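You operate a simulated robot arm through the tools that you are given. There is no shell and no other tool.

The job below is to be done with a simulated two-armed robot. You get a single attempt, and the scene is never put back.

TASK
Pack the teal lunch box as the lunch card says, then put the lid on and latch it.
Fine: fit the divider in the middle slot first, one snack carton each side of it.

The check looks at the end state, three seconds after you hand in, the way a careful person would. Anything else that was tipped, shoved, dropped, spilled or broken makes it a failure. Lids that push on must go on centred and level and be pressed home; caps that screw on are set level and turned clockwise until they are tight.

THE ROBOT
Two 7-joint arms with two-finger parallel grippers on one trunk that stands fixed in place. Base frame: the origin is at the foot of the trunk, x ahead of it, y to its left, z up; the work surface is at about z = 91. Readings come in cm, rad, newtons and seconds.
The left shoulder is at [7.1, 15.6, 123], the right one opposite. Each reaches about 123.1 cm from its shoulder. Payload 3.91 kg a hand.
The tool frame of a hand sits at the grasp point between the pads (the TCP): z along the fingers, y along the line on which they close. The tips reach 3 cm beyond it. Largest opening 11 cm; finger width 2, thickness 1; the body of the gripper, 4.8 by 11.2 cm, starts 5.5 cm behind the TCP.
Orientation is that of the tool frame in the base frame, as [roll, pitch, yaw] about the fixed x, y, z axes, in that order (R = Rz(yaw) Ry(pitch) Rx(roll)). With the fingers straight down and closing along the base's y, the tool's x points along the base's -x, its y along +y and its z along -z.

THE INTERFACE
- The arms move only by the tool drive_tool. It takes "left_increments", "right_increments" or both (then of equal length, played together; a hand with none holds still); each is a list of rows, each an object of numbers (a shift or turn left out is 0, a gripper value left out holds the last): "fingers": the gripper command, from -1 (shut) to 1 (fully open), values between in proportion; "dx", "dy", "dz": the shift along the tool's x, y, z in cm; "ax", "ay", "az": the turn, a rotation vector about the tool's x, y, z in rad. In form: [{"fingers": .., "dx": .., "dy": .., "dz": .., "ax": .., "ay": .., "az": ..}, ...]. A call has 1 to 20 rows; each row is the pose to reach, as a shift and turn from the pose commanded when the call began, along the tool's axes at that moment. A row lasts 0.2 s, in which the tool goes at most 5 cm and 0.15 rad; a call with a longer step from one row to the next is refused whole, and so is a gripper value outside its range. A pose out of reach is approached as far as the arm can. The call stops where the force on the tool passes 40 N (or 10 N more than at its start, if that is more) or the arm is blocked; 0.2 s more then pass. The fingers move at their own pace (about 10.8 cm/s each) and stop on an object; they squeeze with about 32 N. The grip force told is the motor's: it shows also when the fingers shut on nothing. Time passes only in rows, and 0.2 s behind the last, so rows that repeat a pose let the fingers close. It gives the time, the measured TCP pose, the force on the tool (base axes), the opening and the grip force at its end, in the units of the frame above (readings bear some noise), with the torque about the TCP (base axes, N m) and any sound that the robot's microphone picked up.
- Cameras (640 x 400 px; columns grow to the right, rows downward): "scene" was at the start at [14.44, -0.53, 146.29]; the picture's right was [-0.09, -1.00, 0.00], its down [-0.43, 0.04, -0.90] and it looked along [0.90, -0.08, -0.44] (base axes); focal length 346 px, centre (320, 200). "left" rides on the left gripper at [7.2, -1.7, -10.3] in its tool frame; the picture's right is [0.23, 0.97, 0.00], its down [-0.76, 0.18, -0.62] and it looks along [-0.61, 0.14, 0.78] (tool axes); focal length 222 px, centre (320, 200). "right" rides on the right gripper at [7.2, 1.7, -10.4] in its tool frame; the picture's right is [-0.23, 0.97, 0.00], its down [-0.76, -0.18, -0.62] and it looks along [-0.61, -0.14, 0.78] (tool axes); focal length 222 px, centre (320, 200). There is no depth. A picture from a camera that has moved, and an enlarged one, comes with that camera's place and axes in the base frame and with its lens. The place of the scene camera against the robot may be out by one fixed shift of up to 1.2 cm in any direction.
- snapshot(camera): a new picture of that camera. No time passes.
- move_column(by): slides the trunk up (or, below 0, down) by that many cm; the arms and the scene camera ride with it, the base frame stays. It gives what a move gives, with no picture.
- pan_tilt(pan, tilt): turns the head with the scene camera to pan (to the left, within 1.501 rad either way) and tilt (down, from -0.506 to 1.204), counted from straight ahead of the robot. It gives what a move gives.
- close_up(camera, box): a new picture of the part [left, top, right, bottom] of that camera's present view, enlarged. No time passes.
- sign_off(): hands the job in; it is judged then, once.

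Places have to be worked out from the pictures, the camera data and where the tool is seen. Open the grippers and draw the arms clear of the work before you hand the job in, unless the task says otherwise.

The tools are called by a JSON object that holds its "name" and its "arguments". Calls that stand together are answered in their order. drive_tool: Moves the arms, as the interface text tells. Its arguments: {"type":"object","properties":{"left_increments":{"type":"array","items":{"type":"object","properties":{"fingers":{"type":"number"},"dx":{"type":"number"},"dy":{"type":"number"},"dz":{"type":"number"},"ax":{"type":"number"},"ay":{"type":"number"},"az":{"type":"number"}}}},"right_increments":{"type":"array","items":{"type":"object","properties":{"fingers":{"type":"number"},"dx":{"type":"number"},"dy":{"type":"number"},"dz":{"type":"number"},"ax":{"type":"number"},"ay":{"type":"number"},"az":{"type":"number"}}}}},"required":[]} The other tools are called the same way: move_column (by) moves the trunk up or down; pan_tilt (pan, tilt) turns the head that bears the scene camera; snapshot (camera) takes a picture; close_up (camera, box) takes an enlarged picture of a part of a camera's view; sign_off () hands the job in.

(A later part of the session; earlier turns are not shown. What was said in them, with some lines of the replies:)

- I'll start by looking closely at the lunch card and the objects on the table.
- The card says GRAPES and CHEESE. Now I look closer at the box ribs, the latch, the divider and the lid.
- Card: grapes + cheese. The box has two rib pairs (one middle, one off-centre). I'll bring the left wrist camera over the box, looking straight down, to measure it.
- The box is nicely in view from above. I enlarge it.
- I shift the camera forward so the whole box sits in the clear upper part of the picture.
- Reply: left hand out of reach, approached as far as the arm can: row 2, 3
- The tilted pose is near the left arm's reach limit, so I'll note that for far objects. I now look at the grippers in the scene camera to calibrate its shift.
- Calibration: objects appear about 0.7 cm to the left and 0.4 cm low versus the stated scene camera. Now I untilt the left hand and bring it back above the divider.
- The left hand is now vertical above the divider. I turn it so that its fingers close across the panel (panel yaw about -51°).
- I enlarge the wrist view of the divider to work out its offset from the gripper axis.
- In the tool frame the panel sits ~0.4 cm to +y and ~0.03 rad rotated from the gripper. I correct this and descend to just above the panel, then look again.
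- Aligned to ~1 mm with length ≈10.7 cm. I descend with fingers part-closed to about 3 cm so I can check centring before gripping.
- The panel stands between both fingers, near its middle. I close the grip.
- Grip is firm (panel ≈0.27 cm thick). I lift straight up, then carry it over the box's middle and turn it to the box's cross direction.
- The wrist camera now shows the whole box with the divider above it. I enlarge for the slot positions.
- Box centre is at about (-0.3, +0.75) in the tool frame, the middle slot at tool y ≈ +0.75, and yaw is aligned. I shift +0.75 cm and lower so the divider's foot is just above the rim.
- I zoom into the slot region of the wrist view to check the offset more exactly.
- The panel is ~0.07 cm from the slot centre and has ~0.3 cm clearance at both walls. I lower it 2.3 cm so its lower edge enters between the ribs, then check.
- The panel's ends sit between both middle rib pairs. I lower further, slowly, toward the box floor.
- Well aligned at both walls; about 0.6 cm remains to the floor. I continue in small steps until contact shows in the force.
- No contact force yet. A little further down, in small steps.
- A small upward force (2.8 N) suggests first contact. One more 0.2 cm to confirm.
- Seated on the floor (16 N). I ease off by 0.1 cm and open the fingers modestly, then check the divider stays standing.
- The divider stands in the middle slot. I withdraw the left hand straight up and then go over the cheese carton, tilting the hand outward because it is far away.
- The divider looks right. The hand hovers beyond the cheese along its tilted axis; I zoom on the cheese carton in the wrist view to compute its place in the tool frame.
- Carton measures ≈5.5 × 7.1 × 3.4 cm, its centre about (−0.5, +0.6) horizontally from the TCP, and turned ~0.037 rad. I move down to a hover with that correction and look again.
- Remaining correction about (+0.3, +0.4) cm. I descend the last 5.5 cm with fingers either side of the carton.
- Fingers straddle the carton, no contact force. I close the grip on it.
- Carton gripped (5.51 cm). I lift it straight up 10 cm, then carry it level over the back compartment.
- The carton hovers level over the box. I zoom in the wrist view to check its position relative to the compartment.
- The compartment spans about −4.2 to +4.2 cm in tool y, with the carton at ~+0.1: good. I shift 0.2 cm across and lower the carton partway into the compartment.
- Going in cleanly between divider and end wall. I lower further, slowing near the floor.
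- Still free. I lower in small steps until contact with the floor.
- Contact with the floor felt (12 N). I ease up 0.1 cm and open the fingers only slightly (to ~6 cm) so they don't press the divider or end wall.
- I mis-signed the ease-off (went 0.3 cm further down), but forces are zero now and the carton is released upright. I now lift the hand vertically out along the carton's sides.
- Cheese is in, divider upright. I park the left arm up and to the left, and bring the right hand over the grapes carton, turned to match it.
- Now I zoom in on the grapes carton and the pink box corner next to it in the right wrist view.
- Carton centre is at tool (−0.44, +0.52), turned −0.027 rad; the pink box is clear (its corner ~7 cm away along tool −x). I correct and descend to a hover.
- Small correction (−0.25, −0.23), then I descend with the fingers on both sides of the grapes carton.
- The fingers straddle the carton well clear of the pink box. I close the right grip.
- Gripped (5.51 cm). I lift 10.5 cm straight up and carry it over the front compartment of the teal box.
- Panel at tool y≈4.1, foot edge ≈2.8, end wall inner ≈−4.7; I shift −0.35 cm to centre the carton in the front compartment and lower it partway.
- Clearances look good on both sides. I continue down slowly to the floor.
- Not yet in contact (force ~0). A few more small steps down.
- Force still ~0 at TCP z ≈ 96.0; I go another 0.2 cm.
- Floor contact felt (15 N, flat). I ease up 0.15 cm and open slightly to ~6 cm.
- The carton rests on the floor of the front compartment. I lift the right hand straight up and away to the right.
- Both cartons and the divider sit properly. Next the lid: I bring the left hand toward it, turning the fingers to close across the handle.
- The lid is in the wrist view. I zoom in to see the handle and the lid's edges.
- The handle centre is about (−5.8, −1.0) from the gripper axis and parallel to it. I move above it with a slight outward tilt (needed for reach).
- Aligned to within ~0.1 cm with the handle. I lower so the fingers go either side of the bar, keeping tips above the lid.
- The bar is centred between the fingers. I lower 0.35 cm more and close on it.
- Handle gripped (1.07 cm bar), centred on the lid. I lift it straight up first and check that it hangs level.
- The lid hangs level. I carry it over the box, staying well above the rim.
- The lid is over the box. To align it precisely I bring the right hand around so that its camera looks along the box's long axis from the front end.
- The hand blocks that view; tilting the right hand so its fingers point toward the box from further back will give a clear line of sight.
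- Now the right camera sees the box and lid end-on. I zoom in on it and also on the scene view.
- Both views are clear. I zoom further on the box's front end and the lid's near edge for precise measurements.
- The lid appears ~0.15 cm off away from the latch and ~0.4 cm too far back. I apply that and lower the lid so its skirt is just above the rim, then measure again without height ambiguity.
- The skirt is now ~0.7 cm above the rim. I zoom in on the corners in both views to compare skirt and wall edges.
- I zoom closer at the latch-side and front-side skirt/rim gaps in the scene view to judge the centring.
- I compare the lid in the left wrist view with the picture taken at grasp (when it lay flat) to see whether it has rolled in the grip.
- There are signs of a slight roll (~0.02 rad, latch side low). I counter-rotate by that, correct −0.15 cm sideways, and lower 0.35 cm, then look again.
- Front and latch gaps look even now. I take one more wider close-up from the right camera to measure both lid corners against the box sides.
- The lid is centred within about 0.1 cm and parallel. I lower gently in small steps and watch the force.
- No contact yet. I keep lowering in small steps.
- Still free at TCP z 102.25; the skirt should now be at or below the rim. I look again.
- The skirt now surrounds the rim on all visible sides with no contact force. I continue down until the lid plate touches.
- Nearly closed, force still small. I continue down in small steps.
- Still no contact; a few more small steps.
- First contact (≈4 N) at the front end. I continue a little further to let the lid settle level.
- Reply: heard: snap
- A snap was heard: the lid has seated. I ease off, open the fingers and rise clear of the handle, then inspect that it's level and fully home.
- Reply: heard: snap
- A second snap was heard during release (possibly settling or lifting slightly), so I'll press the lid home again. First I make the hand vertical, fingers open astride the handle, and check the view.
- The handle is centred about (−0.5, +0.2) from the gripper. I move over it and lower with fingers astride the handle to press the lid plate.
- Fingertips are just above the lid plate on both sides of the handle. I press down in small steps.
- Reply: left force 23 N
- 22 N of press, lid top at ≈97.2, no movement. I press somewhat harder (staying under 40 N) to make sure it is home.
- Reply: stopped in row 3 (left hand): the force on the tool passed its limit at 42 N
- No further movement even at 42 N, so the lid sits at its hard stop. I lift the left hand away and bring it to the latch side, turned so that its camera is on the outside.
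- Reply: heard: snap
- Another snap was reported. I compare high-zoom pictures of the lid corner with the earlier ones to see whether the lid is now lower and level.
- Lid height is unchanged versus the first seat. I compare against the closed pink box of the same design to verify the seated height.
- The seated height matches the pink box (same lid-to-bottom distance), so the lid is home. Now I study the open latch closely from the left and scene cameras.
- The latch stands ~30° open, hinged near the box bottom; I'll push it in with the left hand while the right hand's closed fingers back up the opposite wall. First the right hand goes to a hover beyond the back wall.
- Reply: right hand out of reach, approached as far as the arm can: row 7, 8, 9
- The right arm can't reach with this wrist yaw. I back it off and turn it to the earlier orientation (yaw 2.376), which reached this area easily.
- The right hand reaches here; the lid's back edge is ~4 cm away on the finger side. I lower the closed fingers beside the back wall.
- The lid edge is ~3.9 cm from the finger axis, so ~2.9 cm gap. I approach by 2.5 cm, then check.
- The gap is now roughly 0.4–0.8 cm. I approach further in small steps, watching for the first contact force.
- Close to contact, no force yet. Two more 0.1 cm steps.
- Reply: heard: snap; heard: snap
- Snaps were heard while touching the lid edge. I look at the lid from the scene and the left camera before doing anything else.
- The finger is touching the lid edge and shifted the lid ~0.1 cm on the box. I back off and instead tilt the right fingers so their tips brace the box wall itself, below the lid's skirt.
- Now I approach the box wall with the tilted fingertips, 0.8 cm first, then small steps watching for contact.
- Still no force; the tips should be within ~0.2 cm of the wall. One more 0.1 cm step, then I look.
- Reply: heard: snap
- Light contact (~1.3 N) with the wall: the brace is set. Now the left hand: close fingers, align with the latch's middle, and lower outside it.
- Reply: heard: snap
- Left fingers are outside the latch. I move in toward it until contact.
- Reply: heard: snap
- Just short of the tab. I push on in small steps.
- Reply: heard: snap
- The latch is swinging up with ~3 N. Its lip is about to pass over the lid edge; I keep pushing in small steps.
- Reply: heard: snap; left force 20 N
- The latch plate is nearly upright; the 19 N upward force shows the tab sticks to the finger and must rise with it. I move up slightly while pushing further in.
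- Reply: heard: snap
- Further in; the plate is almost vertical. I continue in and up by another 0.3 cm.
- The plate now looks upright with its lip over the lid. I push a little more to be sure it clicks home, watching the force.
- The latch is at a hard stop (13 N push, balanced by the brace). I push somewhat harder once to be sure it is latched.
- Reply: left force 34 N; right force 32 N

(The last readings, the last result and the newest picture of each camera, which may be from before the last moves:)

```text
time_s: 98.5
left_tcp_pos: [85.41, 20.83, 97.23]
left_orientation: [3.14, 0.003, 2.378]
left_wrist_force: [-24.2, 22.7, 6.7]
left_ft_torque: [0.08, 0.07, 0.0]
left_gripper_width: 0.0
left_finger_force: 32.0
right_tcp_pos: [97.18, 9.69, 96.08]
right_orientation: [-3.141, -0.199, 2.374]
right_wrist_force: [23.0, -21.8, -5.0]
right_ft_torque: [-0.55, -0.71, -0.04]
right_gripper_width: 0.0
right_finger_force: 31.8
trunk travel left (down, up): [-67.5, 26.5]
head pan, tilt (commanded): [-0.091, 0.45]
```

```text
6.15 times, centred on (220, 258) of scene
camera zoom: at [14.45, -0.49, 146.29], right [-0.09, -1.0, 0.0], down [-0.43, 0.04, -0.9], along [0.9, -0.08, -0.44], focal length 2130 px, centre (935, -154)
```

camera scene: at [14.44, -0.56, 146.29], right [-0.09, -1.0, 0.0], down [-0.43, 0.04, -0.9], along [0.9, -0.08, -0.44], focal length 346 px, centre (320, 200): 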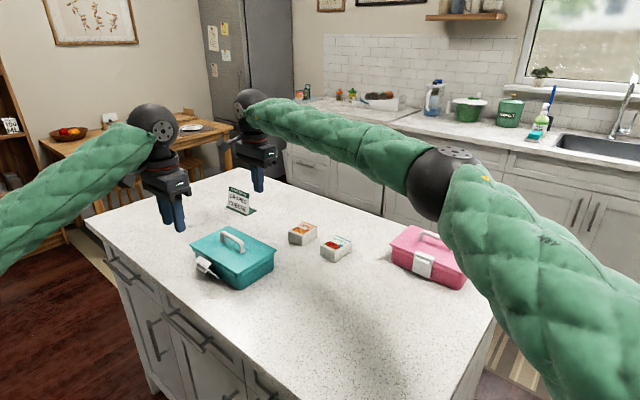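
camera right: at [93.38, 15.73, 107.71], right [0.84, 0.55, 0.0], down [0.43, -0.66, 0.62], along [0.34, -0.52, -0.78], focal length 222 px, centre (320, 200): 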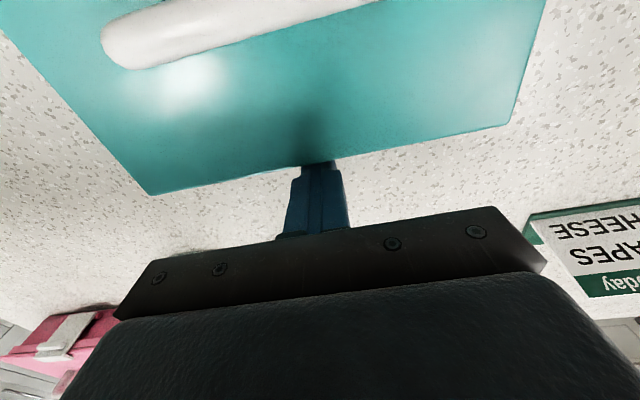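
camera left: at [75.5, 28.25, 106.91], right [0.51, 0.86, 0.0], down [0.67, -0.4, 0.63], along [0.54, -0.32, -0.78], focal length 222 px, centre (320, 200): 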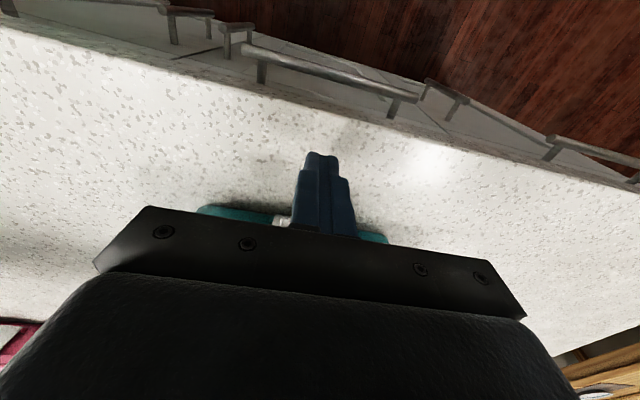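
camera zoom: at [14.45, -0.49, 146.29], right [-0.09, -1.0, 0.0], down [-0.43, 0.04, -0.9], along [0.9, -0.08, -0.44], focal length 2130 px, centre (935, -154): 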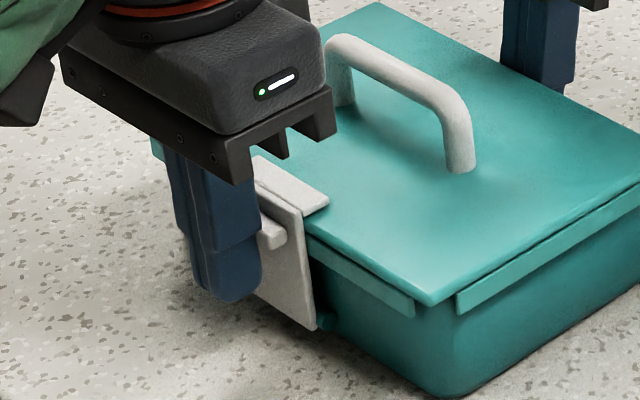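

33 N and no further travel: the latch is at its closed stop. I withdraw the left hand straight outward and see whether the latch stays shut.

{"name": "drive_tool", "arguments": {"left_increments": [{"dx": 0.4}, {"dx": 0.8}, {"dx": 1.6}, {"dx": 3.0}, {"dx": 4.5}]}}

{"name": "close_up", "arguments": {"camera": "scene", "box": [185, 225, 285, 295]}}

{"name": "close_up", "arguments": {"camera": "scene", "box": [195, 240, 245, 285]}}

```text
time_s: 99.8
left_tcp_pos: [82.07, 23.9, 97.03]
left_orientation: [3.141, 0.005, 2.377]
left_wrist_force: [-0.4, 0.7, -0.5]
left_ft_torque: [0.01, 0.05, -0.04]
left_gripper_width: 0.01
left_finger_force: 31.6
right_tcp_pos: [97.12, 9.73, 96.23]
right_orientation: [3.139, -0.203, 2.377]
right_wrist_force: [-0.1, 0.5, 0.5]
right_ft_torque: [0.0, 0.0, -0.02]
right_gripper_width: 0.0
right_finger_force: 31.8
trunk travel left (down, up): [-67.5, 26.5]
head pan, tilt (commanded): [-0.091, 0.45]
```

```text
5.71 times, centred on (235, 260) of scene
camera zoom: at [14.43, -0.49, 146.29], right [-0.09, -1.0, 0.0], down [-0.43, 0.04, -0.9], along [0.9, -0.08, -0.44], focal length 1978 px, centre (806, -143)
```

zoom: 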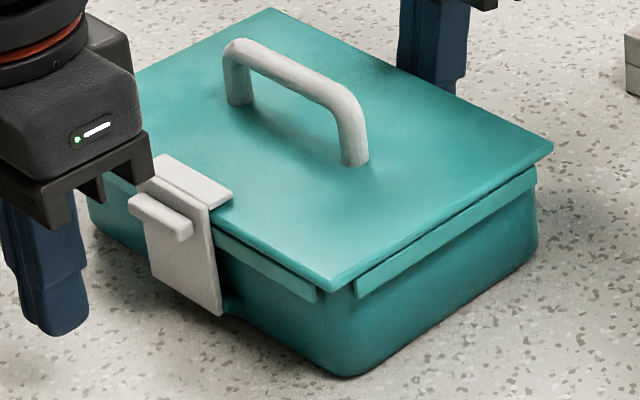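

```text
8.89 times, centred on (220, 262) of scene
camera zoom: at [14.43, -0.49, 146.29], right [-0.09, -1.0, 0.0], down [-0.43, 0.04, -0.9], along [0.9, -0.08, -0.44], focal length 3077 px, centre (1209, -356)
```

zoom: 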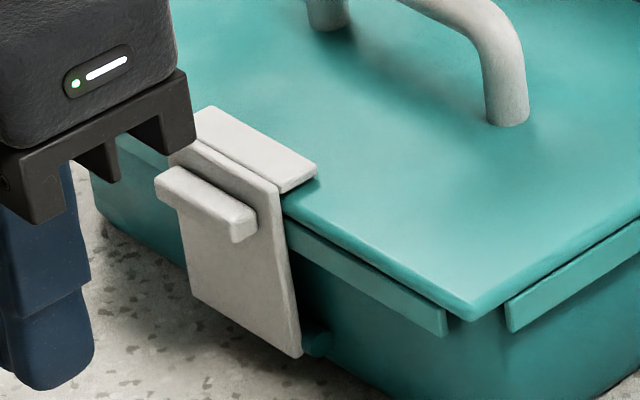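

The latch stays closed with its lip over the lid, just like the pink box. I withdraw both hands: right back from the wall then up, left straight up.

{"name": "drive_tool", "arguments": {"left_increments": [{"dx": 0.8, "dz": -0.5}, {"dx": 1.0, "dz": -3}, {"dx": 1.0, "dz": -6.5}, {"dx": 1.0, "dz": -10}, {"dx": 1.0, "dz": -14}, {"dx": 3.5, "dz": -17}, {"dx": 6.5, "dz": -19}], "right_increments": [{"dx": -0.6, "dz": -0.12}, {"dx": -1.2, "dz": -0.24}, {"dx": -0.6, "dz": -3.2}, {"dx": 0.0, "dz": -6.1}, {"dx": 0.6, "dz": -9.1}, {"dx": 1.2, "dz": -12}, {"dx": 1.8, "dz": -15}]}}

{"name": "snapshot", "arguments": {"camera": "scene"}}

{"name": "close_up", "arguments": {"camera": "scene", "box": [185, 215, 285, 295]}}

{"name": "close_up", "arguments": {"camera": "scene", "box": [225, 258, 275, 293]}}

```text
time_s: 101.3
left_tcp_pos: [77.38, 28.59, 116.35]
left_orientation: [3.142, 0.002, 2.376]
left_wrist_force: [-0.1, 0.7, -0.7]
left_ft_torque: [0.0, -0.02, 0.02]
left_gripper_width: 0.0
left_finger_force: 31.8
right_tcp_pos: [98.05, 9.11, 111.34]
right_orientation: [3.139, -0.199, 2.376]
right_wrist_force: [-0.3, 0.4, 0.5]
right_ft_torque: [-0.02, -0.03, 0.01]
right_gripper_width: 0.0
right_finger_force: 32.0
trunk travel left (down, up): [-67.5, 26.5]
head pan, tilt (commanded): [-0.091, 0.45]
```

```text
taken
camera scene: at [14.27, -0.43, 146.3], right [-0.09, -1.0, 0.0], down [-0.43, 0.04, -0.9], along [0.9, -0.08, -0.43], focal length 346 px, centre (320, 200)
```

scene: 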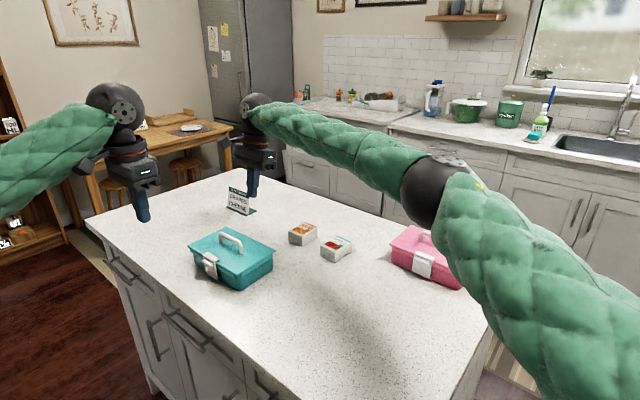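

```text
5.00 times, centred on (235, 255) of scene
camera zoom: at [14.27, -0.43, 146.3], right [-0.09, -1.0, 0.0], down [-0.43, 0.04, -0.9], along [0.9, -0.08, -0.43], focal length 1731 px, centre (745, -75)
```

zoom: 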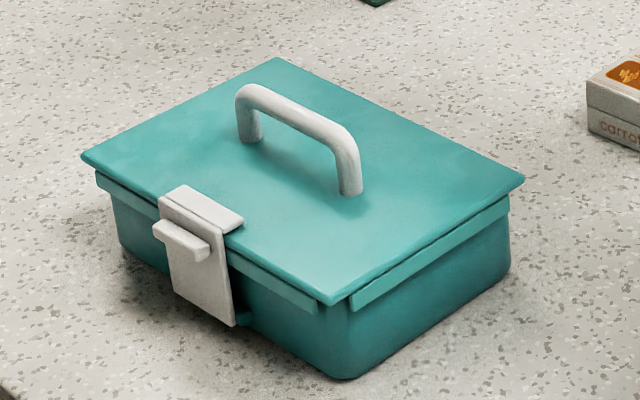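

```text
11.43 times, centred on (250, 276) of scene
camera zoom: at [14.27, -0.43, 146.3], right [-0.09, -1.0, 0.0], down [-0.43, 0.04, -0.9], along [0.9, -0.08, -0.43], focal length 3957 px, centre (1120, -663)
```

zoom: 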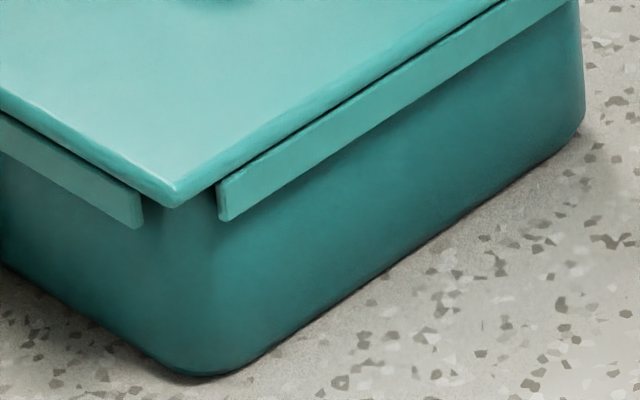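

Lid-to-base distance matches the pink box. I check the left end and the latch lip closely, plus the right corner, for level and contact.

{"name": "close_up", "arguments": {"camera": "scene", "box": [195, 235, 240, 285]}}

{"name": "close_up", "arguments": {"camera": "scene", "box": [250, 235, 295, 280]}}

{"name": "close_up", "arguments": {"camera": "left", "box": [220, 80, 420, 240]}}

```text
8.00 times, centred on (218, 260) of scene
camera zoom: at [14.27, -0.43, 146.3], right [-0.09, -1.0, 0.0], down [-0.43, 0.04, -0.9], along [0.9, -0.08, -0.43], focal length 2770 px, centre (1140, -280)
```

zoom: 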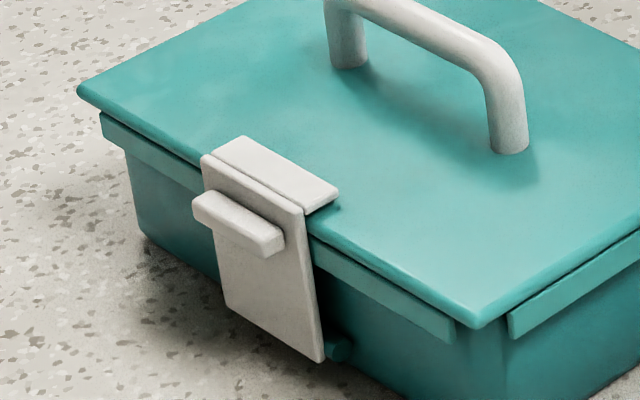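

```text
8.89 times, centred on (272, 258) of scene
camera zoom: at [14.27, -0.43, 146.3], right [-0.09, -1.0, 0.0], down [-0.43, 0.04, -0.9], along [0.9, -0.08, -0.43], focal length 3077 px, centre (742, -311)
```

zoom: 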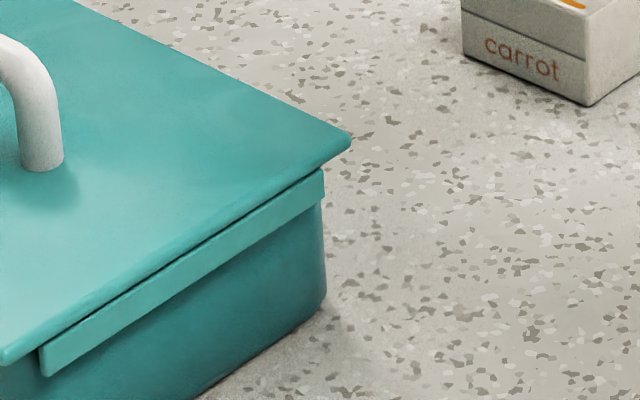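

```text
2.50 times, centred on (320, 160) of left
camera zoom: at [70.99, 32.3, 126.78], right [0.51, 0.86, 0.0], down [0.67, -0.4, 0.63], along [0.54, -0.32, -0.78], focal length 555 px, centre (320, 300)
```

zoom: 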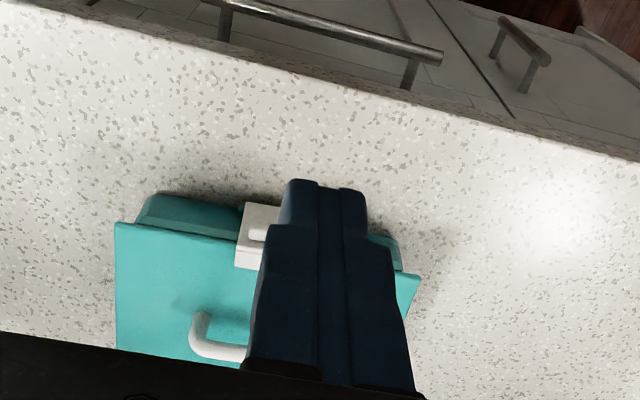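

The latch is closed and the lid looks level. To verify centring I bring the right camera back to the end-on viewing pose; first back away and upright.

{"name": "drive_tool", "arguments": {"right_increments": [{"dx": 0.2, "dy": -3.9, "dz": -2.5, "ay": -0.05}, {"dx": 0.45, "dy": -7.8, "dz": -5, "ay": -0.1}, {"dx": 0.7, "dy": -11.7, "dz": -7.5, "ay": -0.15}, {"dx": 0.93, "dy": -15.58, "dz": -10, "ay": -0.2}]}}

{"name": "drive_tool", "arguments": {"right_increments": [{"dx": 0.93, "dy": -0.9, "dz": -0.4, "az": -0.142}, {"dx": 1.9, "dy": -1.75, "dz": -0.8, "az": -0.284}, {"dx": 2.8, "dy": -2.6, "dz": -1.2, "az": -0.426}, {"dx": 3.7, "dy": -3.5, "dz": -1.6, "az": -0.568}, {"dx": 4.7, "dy": -4.4, "dz": -2, "az": -0.71}, {"dx": 5.6, "dy": -5.3, "dz": -2.4, "az": -0.852}, {"dx": 6.5, "dy": -6.1, "dz": -2.8, "az": -0.994}, {"dx": 7.5, "dy": -7, "dz": -3.2, "az": -1.136}, {"dx": 8.4, "dy": -7.9, "dz": -3.6, "az": -1.278}, {"dx": 9.3, "dy": -8.8, "dz": -4, "az": -1.42}, {"dx": 10.2, "dy": -9.6, "dz": -4.3, "az": -1.555}]}}

```text
time_s: 102.3
left_tcp_pos: [77.23, 28.5, 116.46]
left_orientation: [3.138, 0.002, 2.378]
left_wrist_force: [-0.4, -0.7, -0.3]
left_ft_torque: [0.05, -0.03, 0.0]
left_gripper_width: 0.0
left_finger_force: 32.4
right_tcp_pos: [88.09, -3.21, 121.45]
right_orientation: [3.137, 0.0, 2.378]
right_wrist_force: [-0.7, 0.1, 0.2]
right_ft_torque: [0.03, 0.01, 0.03]
right_gripper_width: 0.02
right_finger_force: 31.7
trunk travel left (down, up): [-67.5, 26.5]
head pan, tilt (commanded): [-0.091, 0.45]
```

```text
time_s: 104.8
left_tcp_pos: [77.48, 28.45, 116.31]
left_orientation: [3.139, 0.001, 2.377]
left_wrist_force: [0.1, -0.1, 1.1]
left_ft_torque: [0.02, -0.01, 0.02]
left_gripper_width: 0.01
left_finger_force: 31.9
right_tcp_pos: [73.9, -2.93, 125.33]
right_orientation: [3.141, 0.0, -2.349]
right_wrist_force: [-0.3, -0.4, -0.3]
right_ft_torque: [0.01, 0.03, 0.0]
right_gripper_width: 0.0
right_finger_force: 32.0
trunk travel left (down, up): [-67.5, 26.5]
head pan, tilt (commanded): [-0.091, 0.45]
```

Now I tilt the right hand so its camera looks along the box's long axis, and zoom in.

{"name": "drive_tool", "arguments": {"right_increments": [{"ay": -0.14}, {"ay": -0.28}, {"ay": -0.42}, {"ay": -0.56}, {"ay": -0.7}, {"ay": -0.7}]}}

{"name": "snapshot", "arguments": {"camera": "right"}}

{"name": "close_up", "arguments": {"camera": "right", "box": [265, 0, 375, 90]}}

{"name": "close_up", "arguments": {"camera": "right", "box": [330, 0, 380, 50]}}

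{"name": "close_up", "arguments": {"camera": "right", "box": [270, 15, 320, 65]}}

```text
time_s: 106.2
left_tcp_pos: [77.52, 28.47, 116.3]
left_orientation: [3.141, 0.002, 2.377]
left_wrist_force: [-0.4, 0.3, -0.1]
left_ft_torque: [-0.02, 0.02, -0.01]
left_gripper_width: 0.0
left_finger_force: 32.4
right_tcp_pos: [73.93, -2.98, 125.23]
right_orientation: [3.14, 0.701, -2.354]
right_wrist_force: [0.2, 0.0, -0.3]
right_ft_torque: [0.03, -0.01, 0.01]
right_gripper_width: 0.01
right_finger_force: 32.5
trunk travel left (down, up): [-67.5, 26.5]
head pan, tilt (commanded): [-0.091, 0.45]
```

```text
taken
camera right: at [64.13, -10.42, 128.56], right [-0.57, 0.81, 0.15], down [0.25, 0.0, 0.97], along [0.78, 0.59, -0.21], focal length 222 px, centre (320, 200)
```

right: 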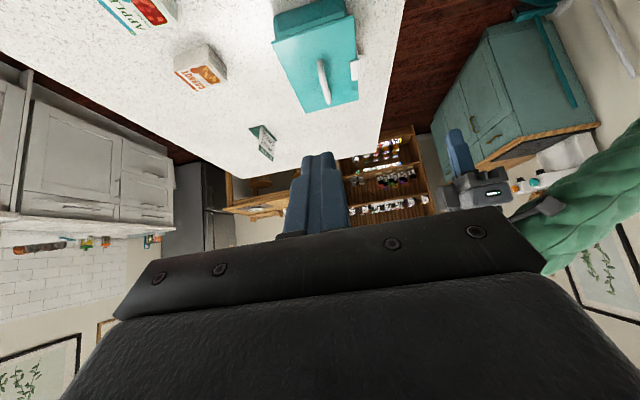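

```text
4.44 times, centred on (320, 45) of right
camera zoom: at [64.13, -10.42, 128.56], right [-0.57, 0.81, 0.15], down [0.25, 0.0, 0.97], along [0.78, 0.59, -0.21], focal length 987 px, centre (320, 889)
```

zoom: 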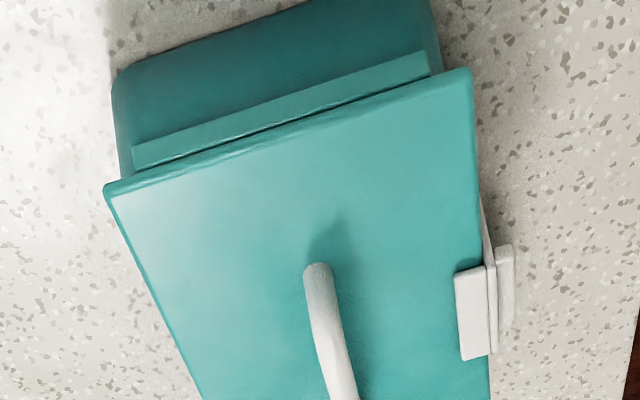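

```text
8.00 times, centred on (355, 25) of right
camera zoom: at [64.13, -10.42, 128.56], right [-0.57, 0.81, 0.15], down [0.25, 0.0, 0.97], along [0.78, 0.59, -0.21], focal length 1777 px, centre (40, 1600)
```

zoom: 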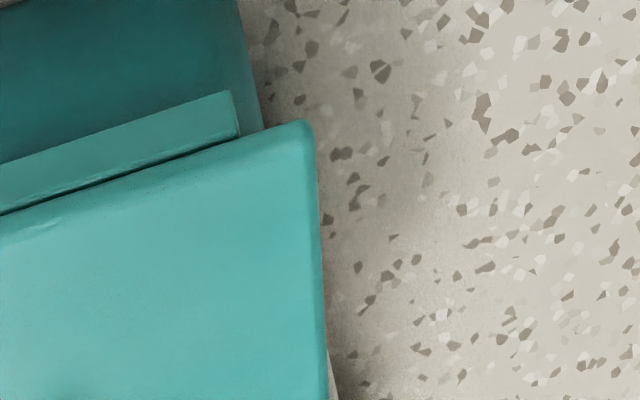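

```text
8.00 times, centred on (295, 40) of right
camera zoom: at [64.13, -10.42, 128.56], right [-0.57, 0.81, 0.15], down [0.25, 0.0, 0.97], along [0.78, 0.59, -0.21], focal length 1777 px, centre (520, 1480)
```

zoom: 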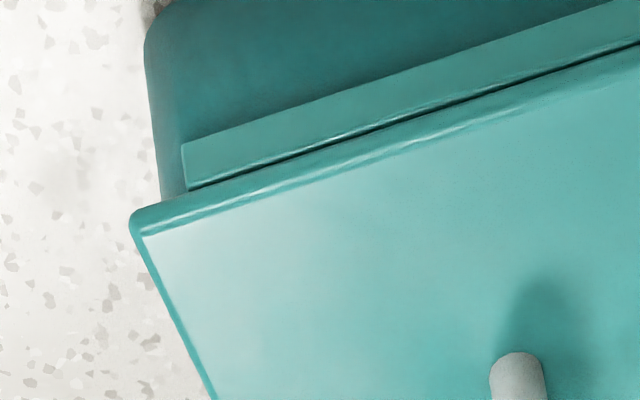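

The lid is level; it sits ~0.15 cm toward the latch, within the skirt's play. To make sure it's pressed home I'll press once more, with the left closed fingertips on the handle's middle; moving over it now.

{"name": "drive_tool", "arguments": {"left_increments": [{"dx": -4.5}, {"dx": -9}, {"dx": -13.5}, {"dx": -18, "dy": 0.1}, {"dx": -19.2, "dy": 0.1, "dz": 4}, {"dx": -19.2, "dy": 0.1, "dz": 7}]}}

{"name": "snapshot", "arguments": {"camera": "left"}}

{"name": "close_up", "arguments": {"camera": "right", "box": [265, 0, 400, 110]}}

{"name": "close_up", "arguments": {"camera": "scene", "box": [185, 190, 285, 290]}}

```text
time_s: 107.5
left_tcp_pos: [91.15, 14.93, 109.21]
left_orientation: [3.139, 0.001, 2.378]
left_wrist_force: [0.0, 0.0, 1.4]
left_ft_torque: [-0.01, 0.02, 0.01]
left_gripper_width: 0.0
left_finger_force: 31.8
right_tcp_pos: [73.92, -2.98, 125.26]
right_orientation: [3.139, 0.702, -2.352]
right_wrist_force: [-0.2, 0.1, -0.7]
right_ft_torque: [-0.04, 0.02, -0.01]
right_gripper_width: 0.02
right_finger_force: 31.9
trunk travel left (down, up): [-67.5, 26.5]
head pan, tilt (commanded): [-0.091, 0.45]
```

```text
taken
camera left: at [84.74, 18.78, 119.63], right [0.51, 0.86, 0.0], down [0.67, -0.4, 0.62], along [0.54, -0.32, -0.78], focal length 222 px, centre (320, 200)
```

left: 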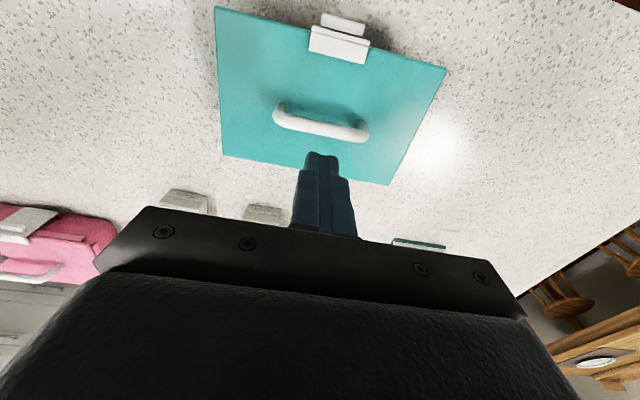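

```text
3.64 times, centred on (332, 55) of right
camera zoom: at [64.19, -10.51, 128.54], right [-0.57, 0.81, 0.15], down [0.25, 0.0, 0.97], along [0.78, 0.59, -0.21], focal length 808 px, centre (274, 727)
```

zoom: 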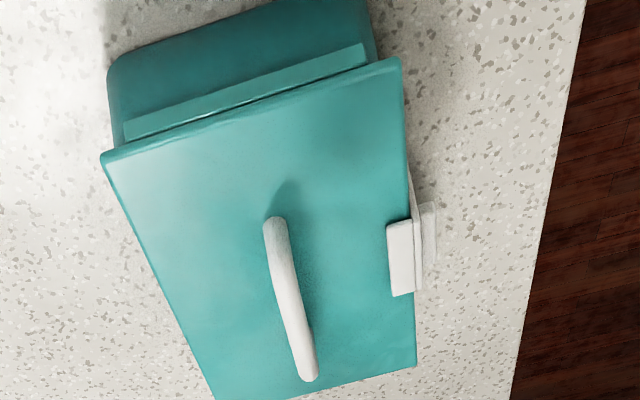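

```text
4.00 times, centred on (235, 240) of scene
camera zoom: at [14.51, -0.56, 146.29], right [-0.09, -1.0, 0.0], down [-0.43, 0.04, -0.9], along [0.9, -0.08, -0.44], focal length 1385 px, centre (660, 40)
```

zoom: 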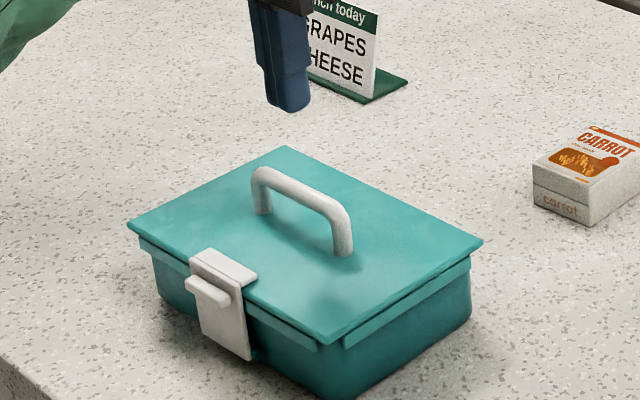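

I zoom in the left view to find the handle bar's exact offset from the fingers.

{"name": "close_up", "arguments": {"camera": "left", "box": [200, 0, 460, 200]}}

```text
2.00 times, centred on (330, 100) of left
camera zoom: at [84.74, 18.78, 119.63], right [0.51, 0.86, 0.0], down [0.67, -0.4, 0.62], along [0.54, -0.32, -0.78], focal length 444 px, centre (300, 400)
```

zoom: 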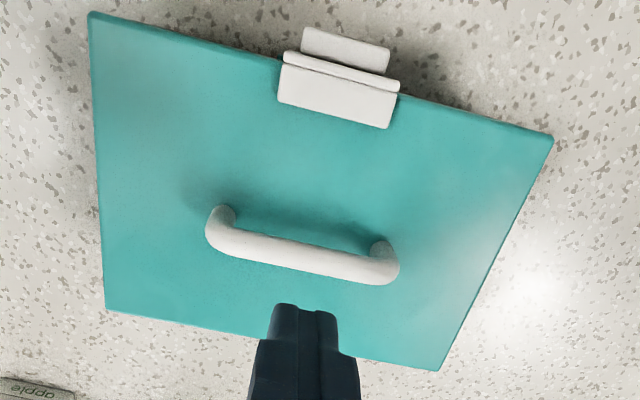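

The bar is ~0.3 cm off toward the latch side. I shift and lower to just above the bar, then press in small steps.

{"name": "drive_tool", "arguments": {"left_increments": [{"dx": 0.27, "dz": 2}, {"dx": 0.27, "dz": 4}, {"dx": 0.27, "dz": 4.8}, {"dx": 0.27, "dz": 4.8}]}}

{"name": "close_up", "arguments": {"camera": "scene", "box": [195, 200, 275, 280]}}

```text
time_s: 108.5
left_tcp_pos: [91.09, 15.34, 104.17]
left_orientation: [3.141, 0.003, 2.376]
left_wrist_force: [0.8, -0.3, 0.3]
left_ft_torque: [0.01, -0.01, 0.0]
left_gripper_width: 0.0
left_finger_force: 31.9
right_tcp_pos: [74.04, -3.01, 125.31]
right_orientation: [3.139, 0.703, -2.355]
right_wrist_force: [0.0, -0.4, -0.9]
right_ft_torque: [0.0, 0.0, -0.03]
right_gripper_width: 0.0
right_finger_force: 31.8
trunk travel left (down, up): [-67.5, 26.5]
head pan, tilt (commanded): [-0.091, 0.45]
```

```text
5.00 times, centred on (235, 240) of scene
camera zoom: at [14.46, -0.54, 146.29], right [-0.09, -1.0, 0.0], down [-0.43, 0.04, -0.9], along [0.9, -0.08, -0.44], focal length 1731 px, centre (745, 0)
```

zoom: 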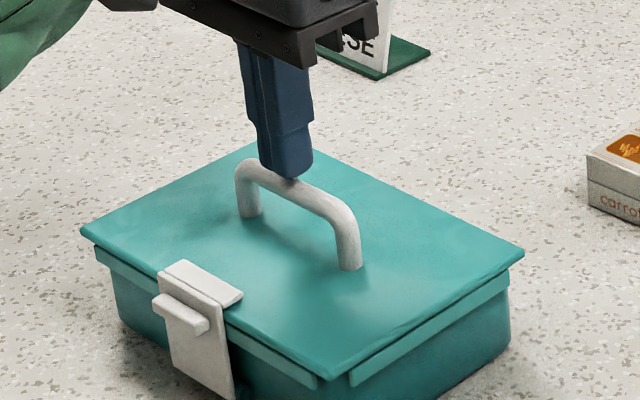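

The fingertips are right above the handle's middle. I press down gently in steps.

{"name": "drive_tool", "arguments": {"left_increments": [{"dz": 0.15}, {"dz": 0.3}, {"dz": 0.45}, {"dz": 0.6}, {"dz": 0.6}]}}

```text
time_s: 109.8
left_tcp_pos: [91.25, 15.28, 103.79]
left_orientation: [-3.141, 0.0, 2.377]
left_wrist_force: [0.3, -0.2, 0.4]
left_ft_torque: [0.02, 0.03, 0.0]
left_gripper_width: 0.01
left_finger_force: 32.2
right_tcp_pos: [73.93, -2.99, 125.39]
right_orientation: [3.139, 0.702, -2.352]
right_wrist_force: [0.8, 0.4, -0.3]
right_ft_torque: [0.0, 0.02, -0.01]
right_gripper_width: 0.0
right_finger_force: 32.2
trunk travel left (down, up): [-67.5, 26.5]
head pan, tilt (commanded): [-0.091, 0.45]
```

{"name": "drive_tool", "arguments": {"left_increments": [{"dz": 0.15}, {"dz": 0.3}, {"dz": 0.45}, {"dz": 0.6}, {"dz": 0.6}]}}

{"name": "close_up", "arguments": {"camera": "scene", "box": [195, 200, 275, 280]}}

```text
time_s: 111.0
left_tcp_pos: [91.09, 15.46, 103.46]
left_orientation: [3.139, 0.007, 2.376]
left_wrist_force: [14.7, 3.1, 34.4]
left_ft_torque: [0.06, -0.5, 0.01]
left_gripper_width: 0.01
left_finger_force: 31.8
right_tcp_pos: [73.79, -3.06, 125.48]
right_orientation: [-3.141, 0.702, -2.351]
right_wrist_force: [0.7, -0.7, -0.2]
right_ft_torque: [-0.03, 0.0, 0.03]
right_gripper_width: 0.02
right_finger_force: 32.0
trunk travel left (down, up): [-67.5, 26.5]
head pan, tilt (commanded): [-0.091, 0.45]
```

```text
5.00 times, centred on (235, 240) of scene
camera zoom: at [14.27, -0.55, 146.35], right [-0.09, -1.0, 0.0], down [-0.43, 0.04, -0.9], along [0.9, -0.08, -0.43], focal length 1731 px, centre (745, 0)
```

zoom: 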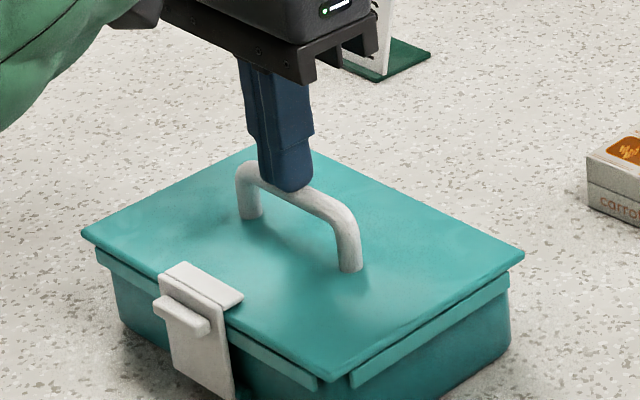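

34 N pressed with no further movement: the lid is home and latched. I lift off straight up and then draw both arms clear with grippers open.

{"name": "drive_tool", "arguments": {"left_increments": [{"dz": -0.4}, {"dz": -0.8}, {"dz": -3}, {"dz": -6.5}, {"dz": -10}, {"dz": -13.5}]}}

{"name": "close_up", "arguments": {"camera": "scene", "box": [185, 215, 285, 295]}}

{"name": "close_up", "arguments": {"camera": "right", "box": [265, 0, 400, 110]}}

```text
time_s: 112.3
left_tcp_pos: [91.01, 15.64, 116.81]
left_orientation: [3.14, 0.002, 2.376]
left_wrist_force: [0.6, 0.6, 0.1]
left_ft_torque: [-0.01, -0.01, 0.02]
left_gripper_width: 0.01
left_finger_force: 32.4
right_tcp_pos: [73.74, -3.1, 125.27]
right_orientation: [3.141, 0.702, -2.353]
right_wrist_force: [-0.4, -0.4, 0.0]
right_ft_torque: [-0.02, 0.01, 0.01]
right_gripper_width: 0.01
right_finger_force: 32.0
trunk travel left (down, up): [-67.5, 26.5]
head pan, tilt (commanded): [-0.091, 0.45]
```

```text
5.00 times, centred on (235, 255) of scene
camera zoom: at [14.33, -0.57, 146.29], right [-0.09, -1.0, 0.0], down [-0.43, 0.04, -0.9], along [0.9, -0.08, -0.43], focal length 1731 px, centre (745, -75)
```

zoom: 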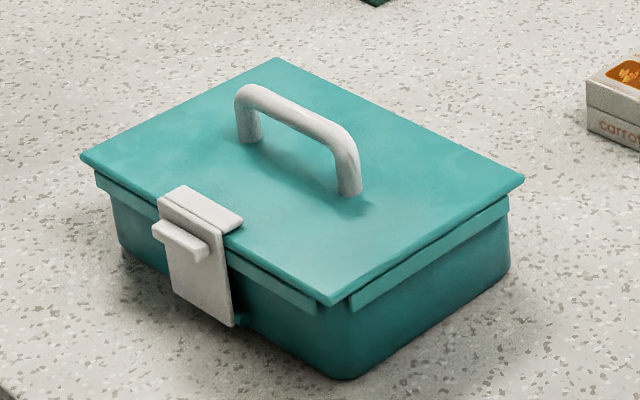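

```text
3.64 times, centred on (332, 55) of right
camera zoom: at [64.03, -10.52, 128.6], right [-0.57, 0.81, 0.15], down [0.25, 0.0, 0.97], along [0.78, 0.59, -0.21], focal length 808 px, centre (274, 727)
```

zoom: 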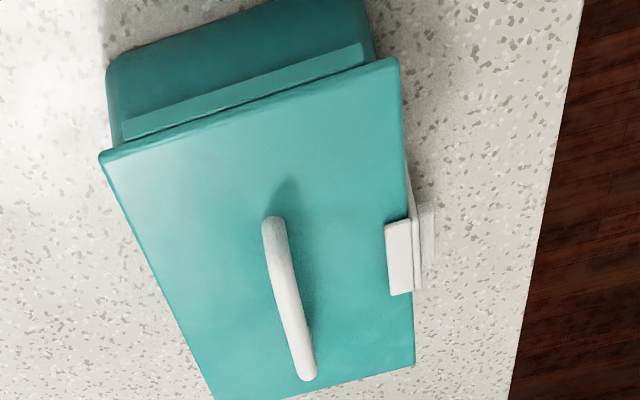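

All is steady. I draw both arms clear (left to the upper left, right to the right) and open both grippers.

{"name": "drive_tool", "arguments": {"left_increments": [{"dx": 3.9, "dy": 0.7, "dz": -1.2}, {"dx": 7.7, "dy": 1.5, "dz": -2.3}, {"dx": 11.6, "dy": 2.2, "dz": -3.4}, {"dx": 15.4, "dy": 2.9, "dz": -4.6}, {"dx": 19.3, "dy": 3.6, "dz": -5.7}, {"dx": 23.1, "dy": 4.4, "dz": -6.9, "fingers": 1}, {"dx": 27, "dy": 5.1, "dz": -8, "fingers": 1}, {"dx": 27, "dy": 5.1, "dz": -8, "fingers": 1}, {"dx": 27, "dy": 5.1, "dz": -8, "fingers": 1}], "right_increments": [{"dx": 2.4, "dy": -2.4, "dz": -2.2, "ay": 0.1}, {"dx": 4.8, "dy": -4.8, "dz": -4.4, "ay": 0.2}, {"dx": 7.2, "dy": -7.2, "dz": -6.6, "ay": 0.3}, {"dx": 9.5, "dy": -9.7, "dz": -8.8, "ay": 0.4}, {"dx": 11.9, "dy": -12.1, "dz": -11, "ay": 0.5}, {"dx": 14.3, "dy": -14.5, "dz": -13.2, "ay": 0.6, "fingers": 1}, {"dx": 16.7, "dy": -16.9, "dz": -15.4, "ay": 0.7, "fingers": 1}, {"dx": 16.7, "dy": -16.9, "dz": -15.4, "ay": 0.7, "fingers": 1}, {"dx": 16.7, "dy": -16.9, "dz": -15.4, "ay": 0.7, "fingers": 1}]}}

{"name": "snapshot", "arguments": {"camera": "scene"}}

{"name": "close_up", "arguments": {"camera": "scene", "box": [185, 210, 295, 295]}}

```text
time_s: 114.3
left_tcp_pos: [75.18, 37.73, 124.62]
left_orientation: [3.141, 0.004, 2.378]
left_wrist_force: [-0.5, 0.0, 0.2]
left_ft_torque: [-0.03, 0.0, 0.06]
left_gripper_width: 10.99
left_finger_force: 0.0
right_tcp_pos: [70.01, -31.38, 126.65]
right_orientation: [-3.141, 0.003, -2.35]
right_wrist_force: [1.0, -0.1, 0.3]
right_ft_torque: [-0.01, -0.01, -0.05]
right_gripper_width: 11.03
right_finger_force: 0.0
trunk travel left (down, up): [-67.5, 26.5]
head pan, tilt (commanded): [-0.091, 0.45]
```

```text
taken
camera scene: at [14.38, -0.52, 146.3], right [-0.09, -1.0, 0.0], down [-0.43, 0.04, -0.9], along [0.9, -0.08, -0.43], focal length 346 px, centre (320, 200)
```

scene: 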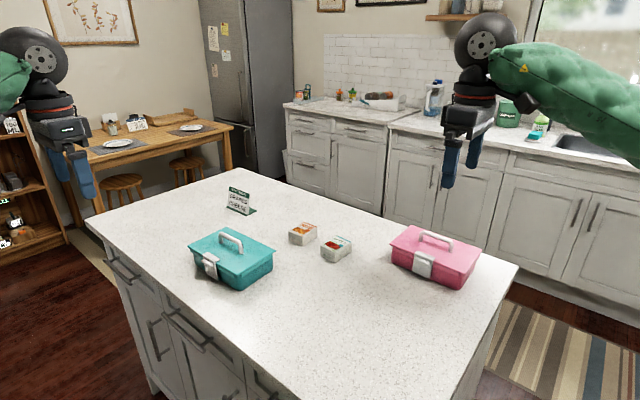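

```text
4.71 times, centred on (240, 252) of scene
camera zoom: at [14.38, -0.52, 146.3], right [-0.09, -1.0, 0.0], down [-0.43, 0.04, -0.9], along [0.9, -0.08, -0.43], focal length 1629 px, centre (696, -47)
```

zoom: 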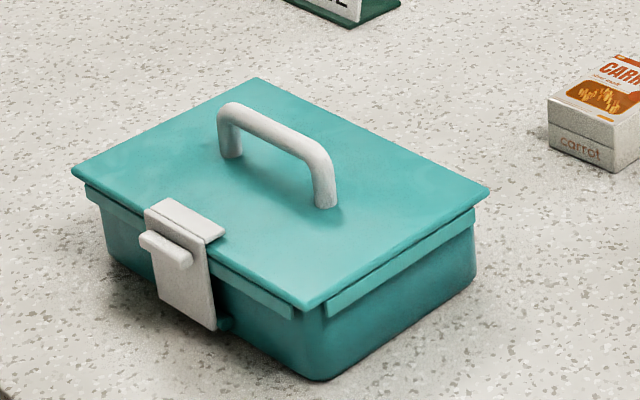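

The teal box is packed, its lid is level and latched like the pink one, everything else (card, carrot, apple, pink box) stands untouched, and both arms are clear with open grippers. I hand the job in.

{"name": "sign_off", "arguments": {}}

```text
The job is handed in.
```

The teal lunch box is packed with grapes and cheese, as the card says, and the lid is on and latched. I've handed the job in; no verdict came back, so these are my own last checks.

- **Divider:** it stands in the middle slot, seen seated between both middle rib pairs before the lid went on.
- **Cartons:** cheese is in the back compartment and grapes in the front, both resting flat on the floor.
- **Lid:** it looks level and sits at the same height as the closed pink box. It did not move under a final press of 34 N. It sits about 0.15 cm off centre, toward the latch.
- **Latch:** it is shut against its stop with its lip over the lid, and it stayed shut when I let go.
- **Everything else:** the carrot and apple cartons, the card and the pink box look undisturbed. The box slid about 0.2 cm while I pushed the latch in, against my other hand on its back wall.

The lid snapped on with one press. I then heard more snaps when I let go, and again while I nudged the box and lid and closed the latch, so the lid may have shifted slightly in its fit. There were none after the latch closed.

Both grippers are open and the arms are clear.
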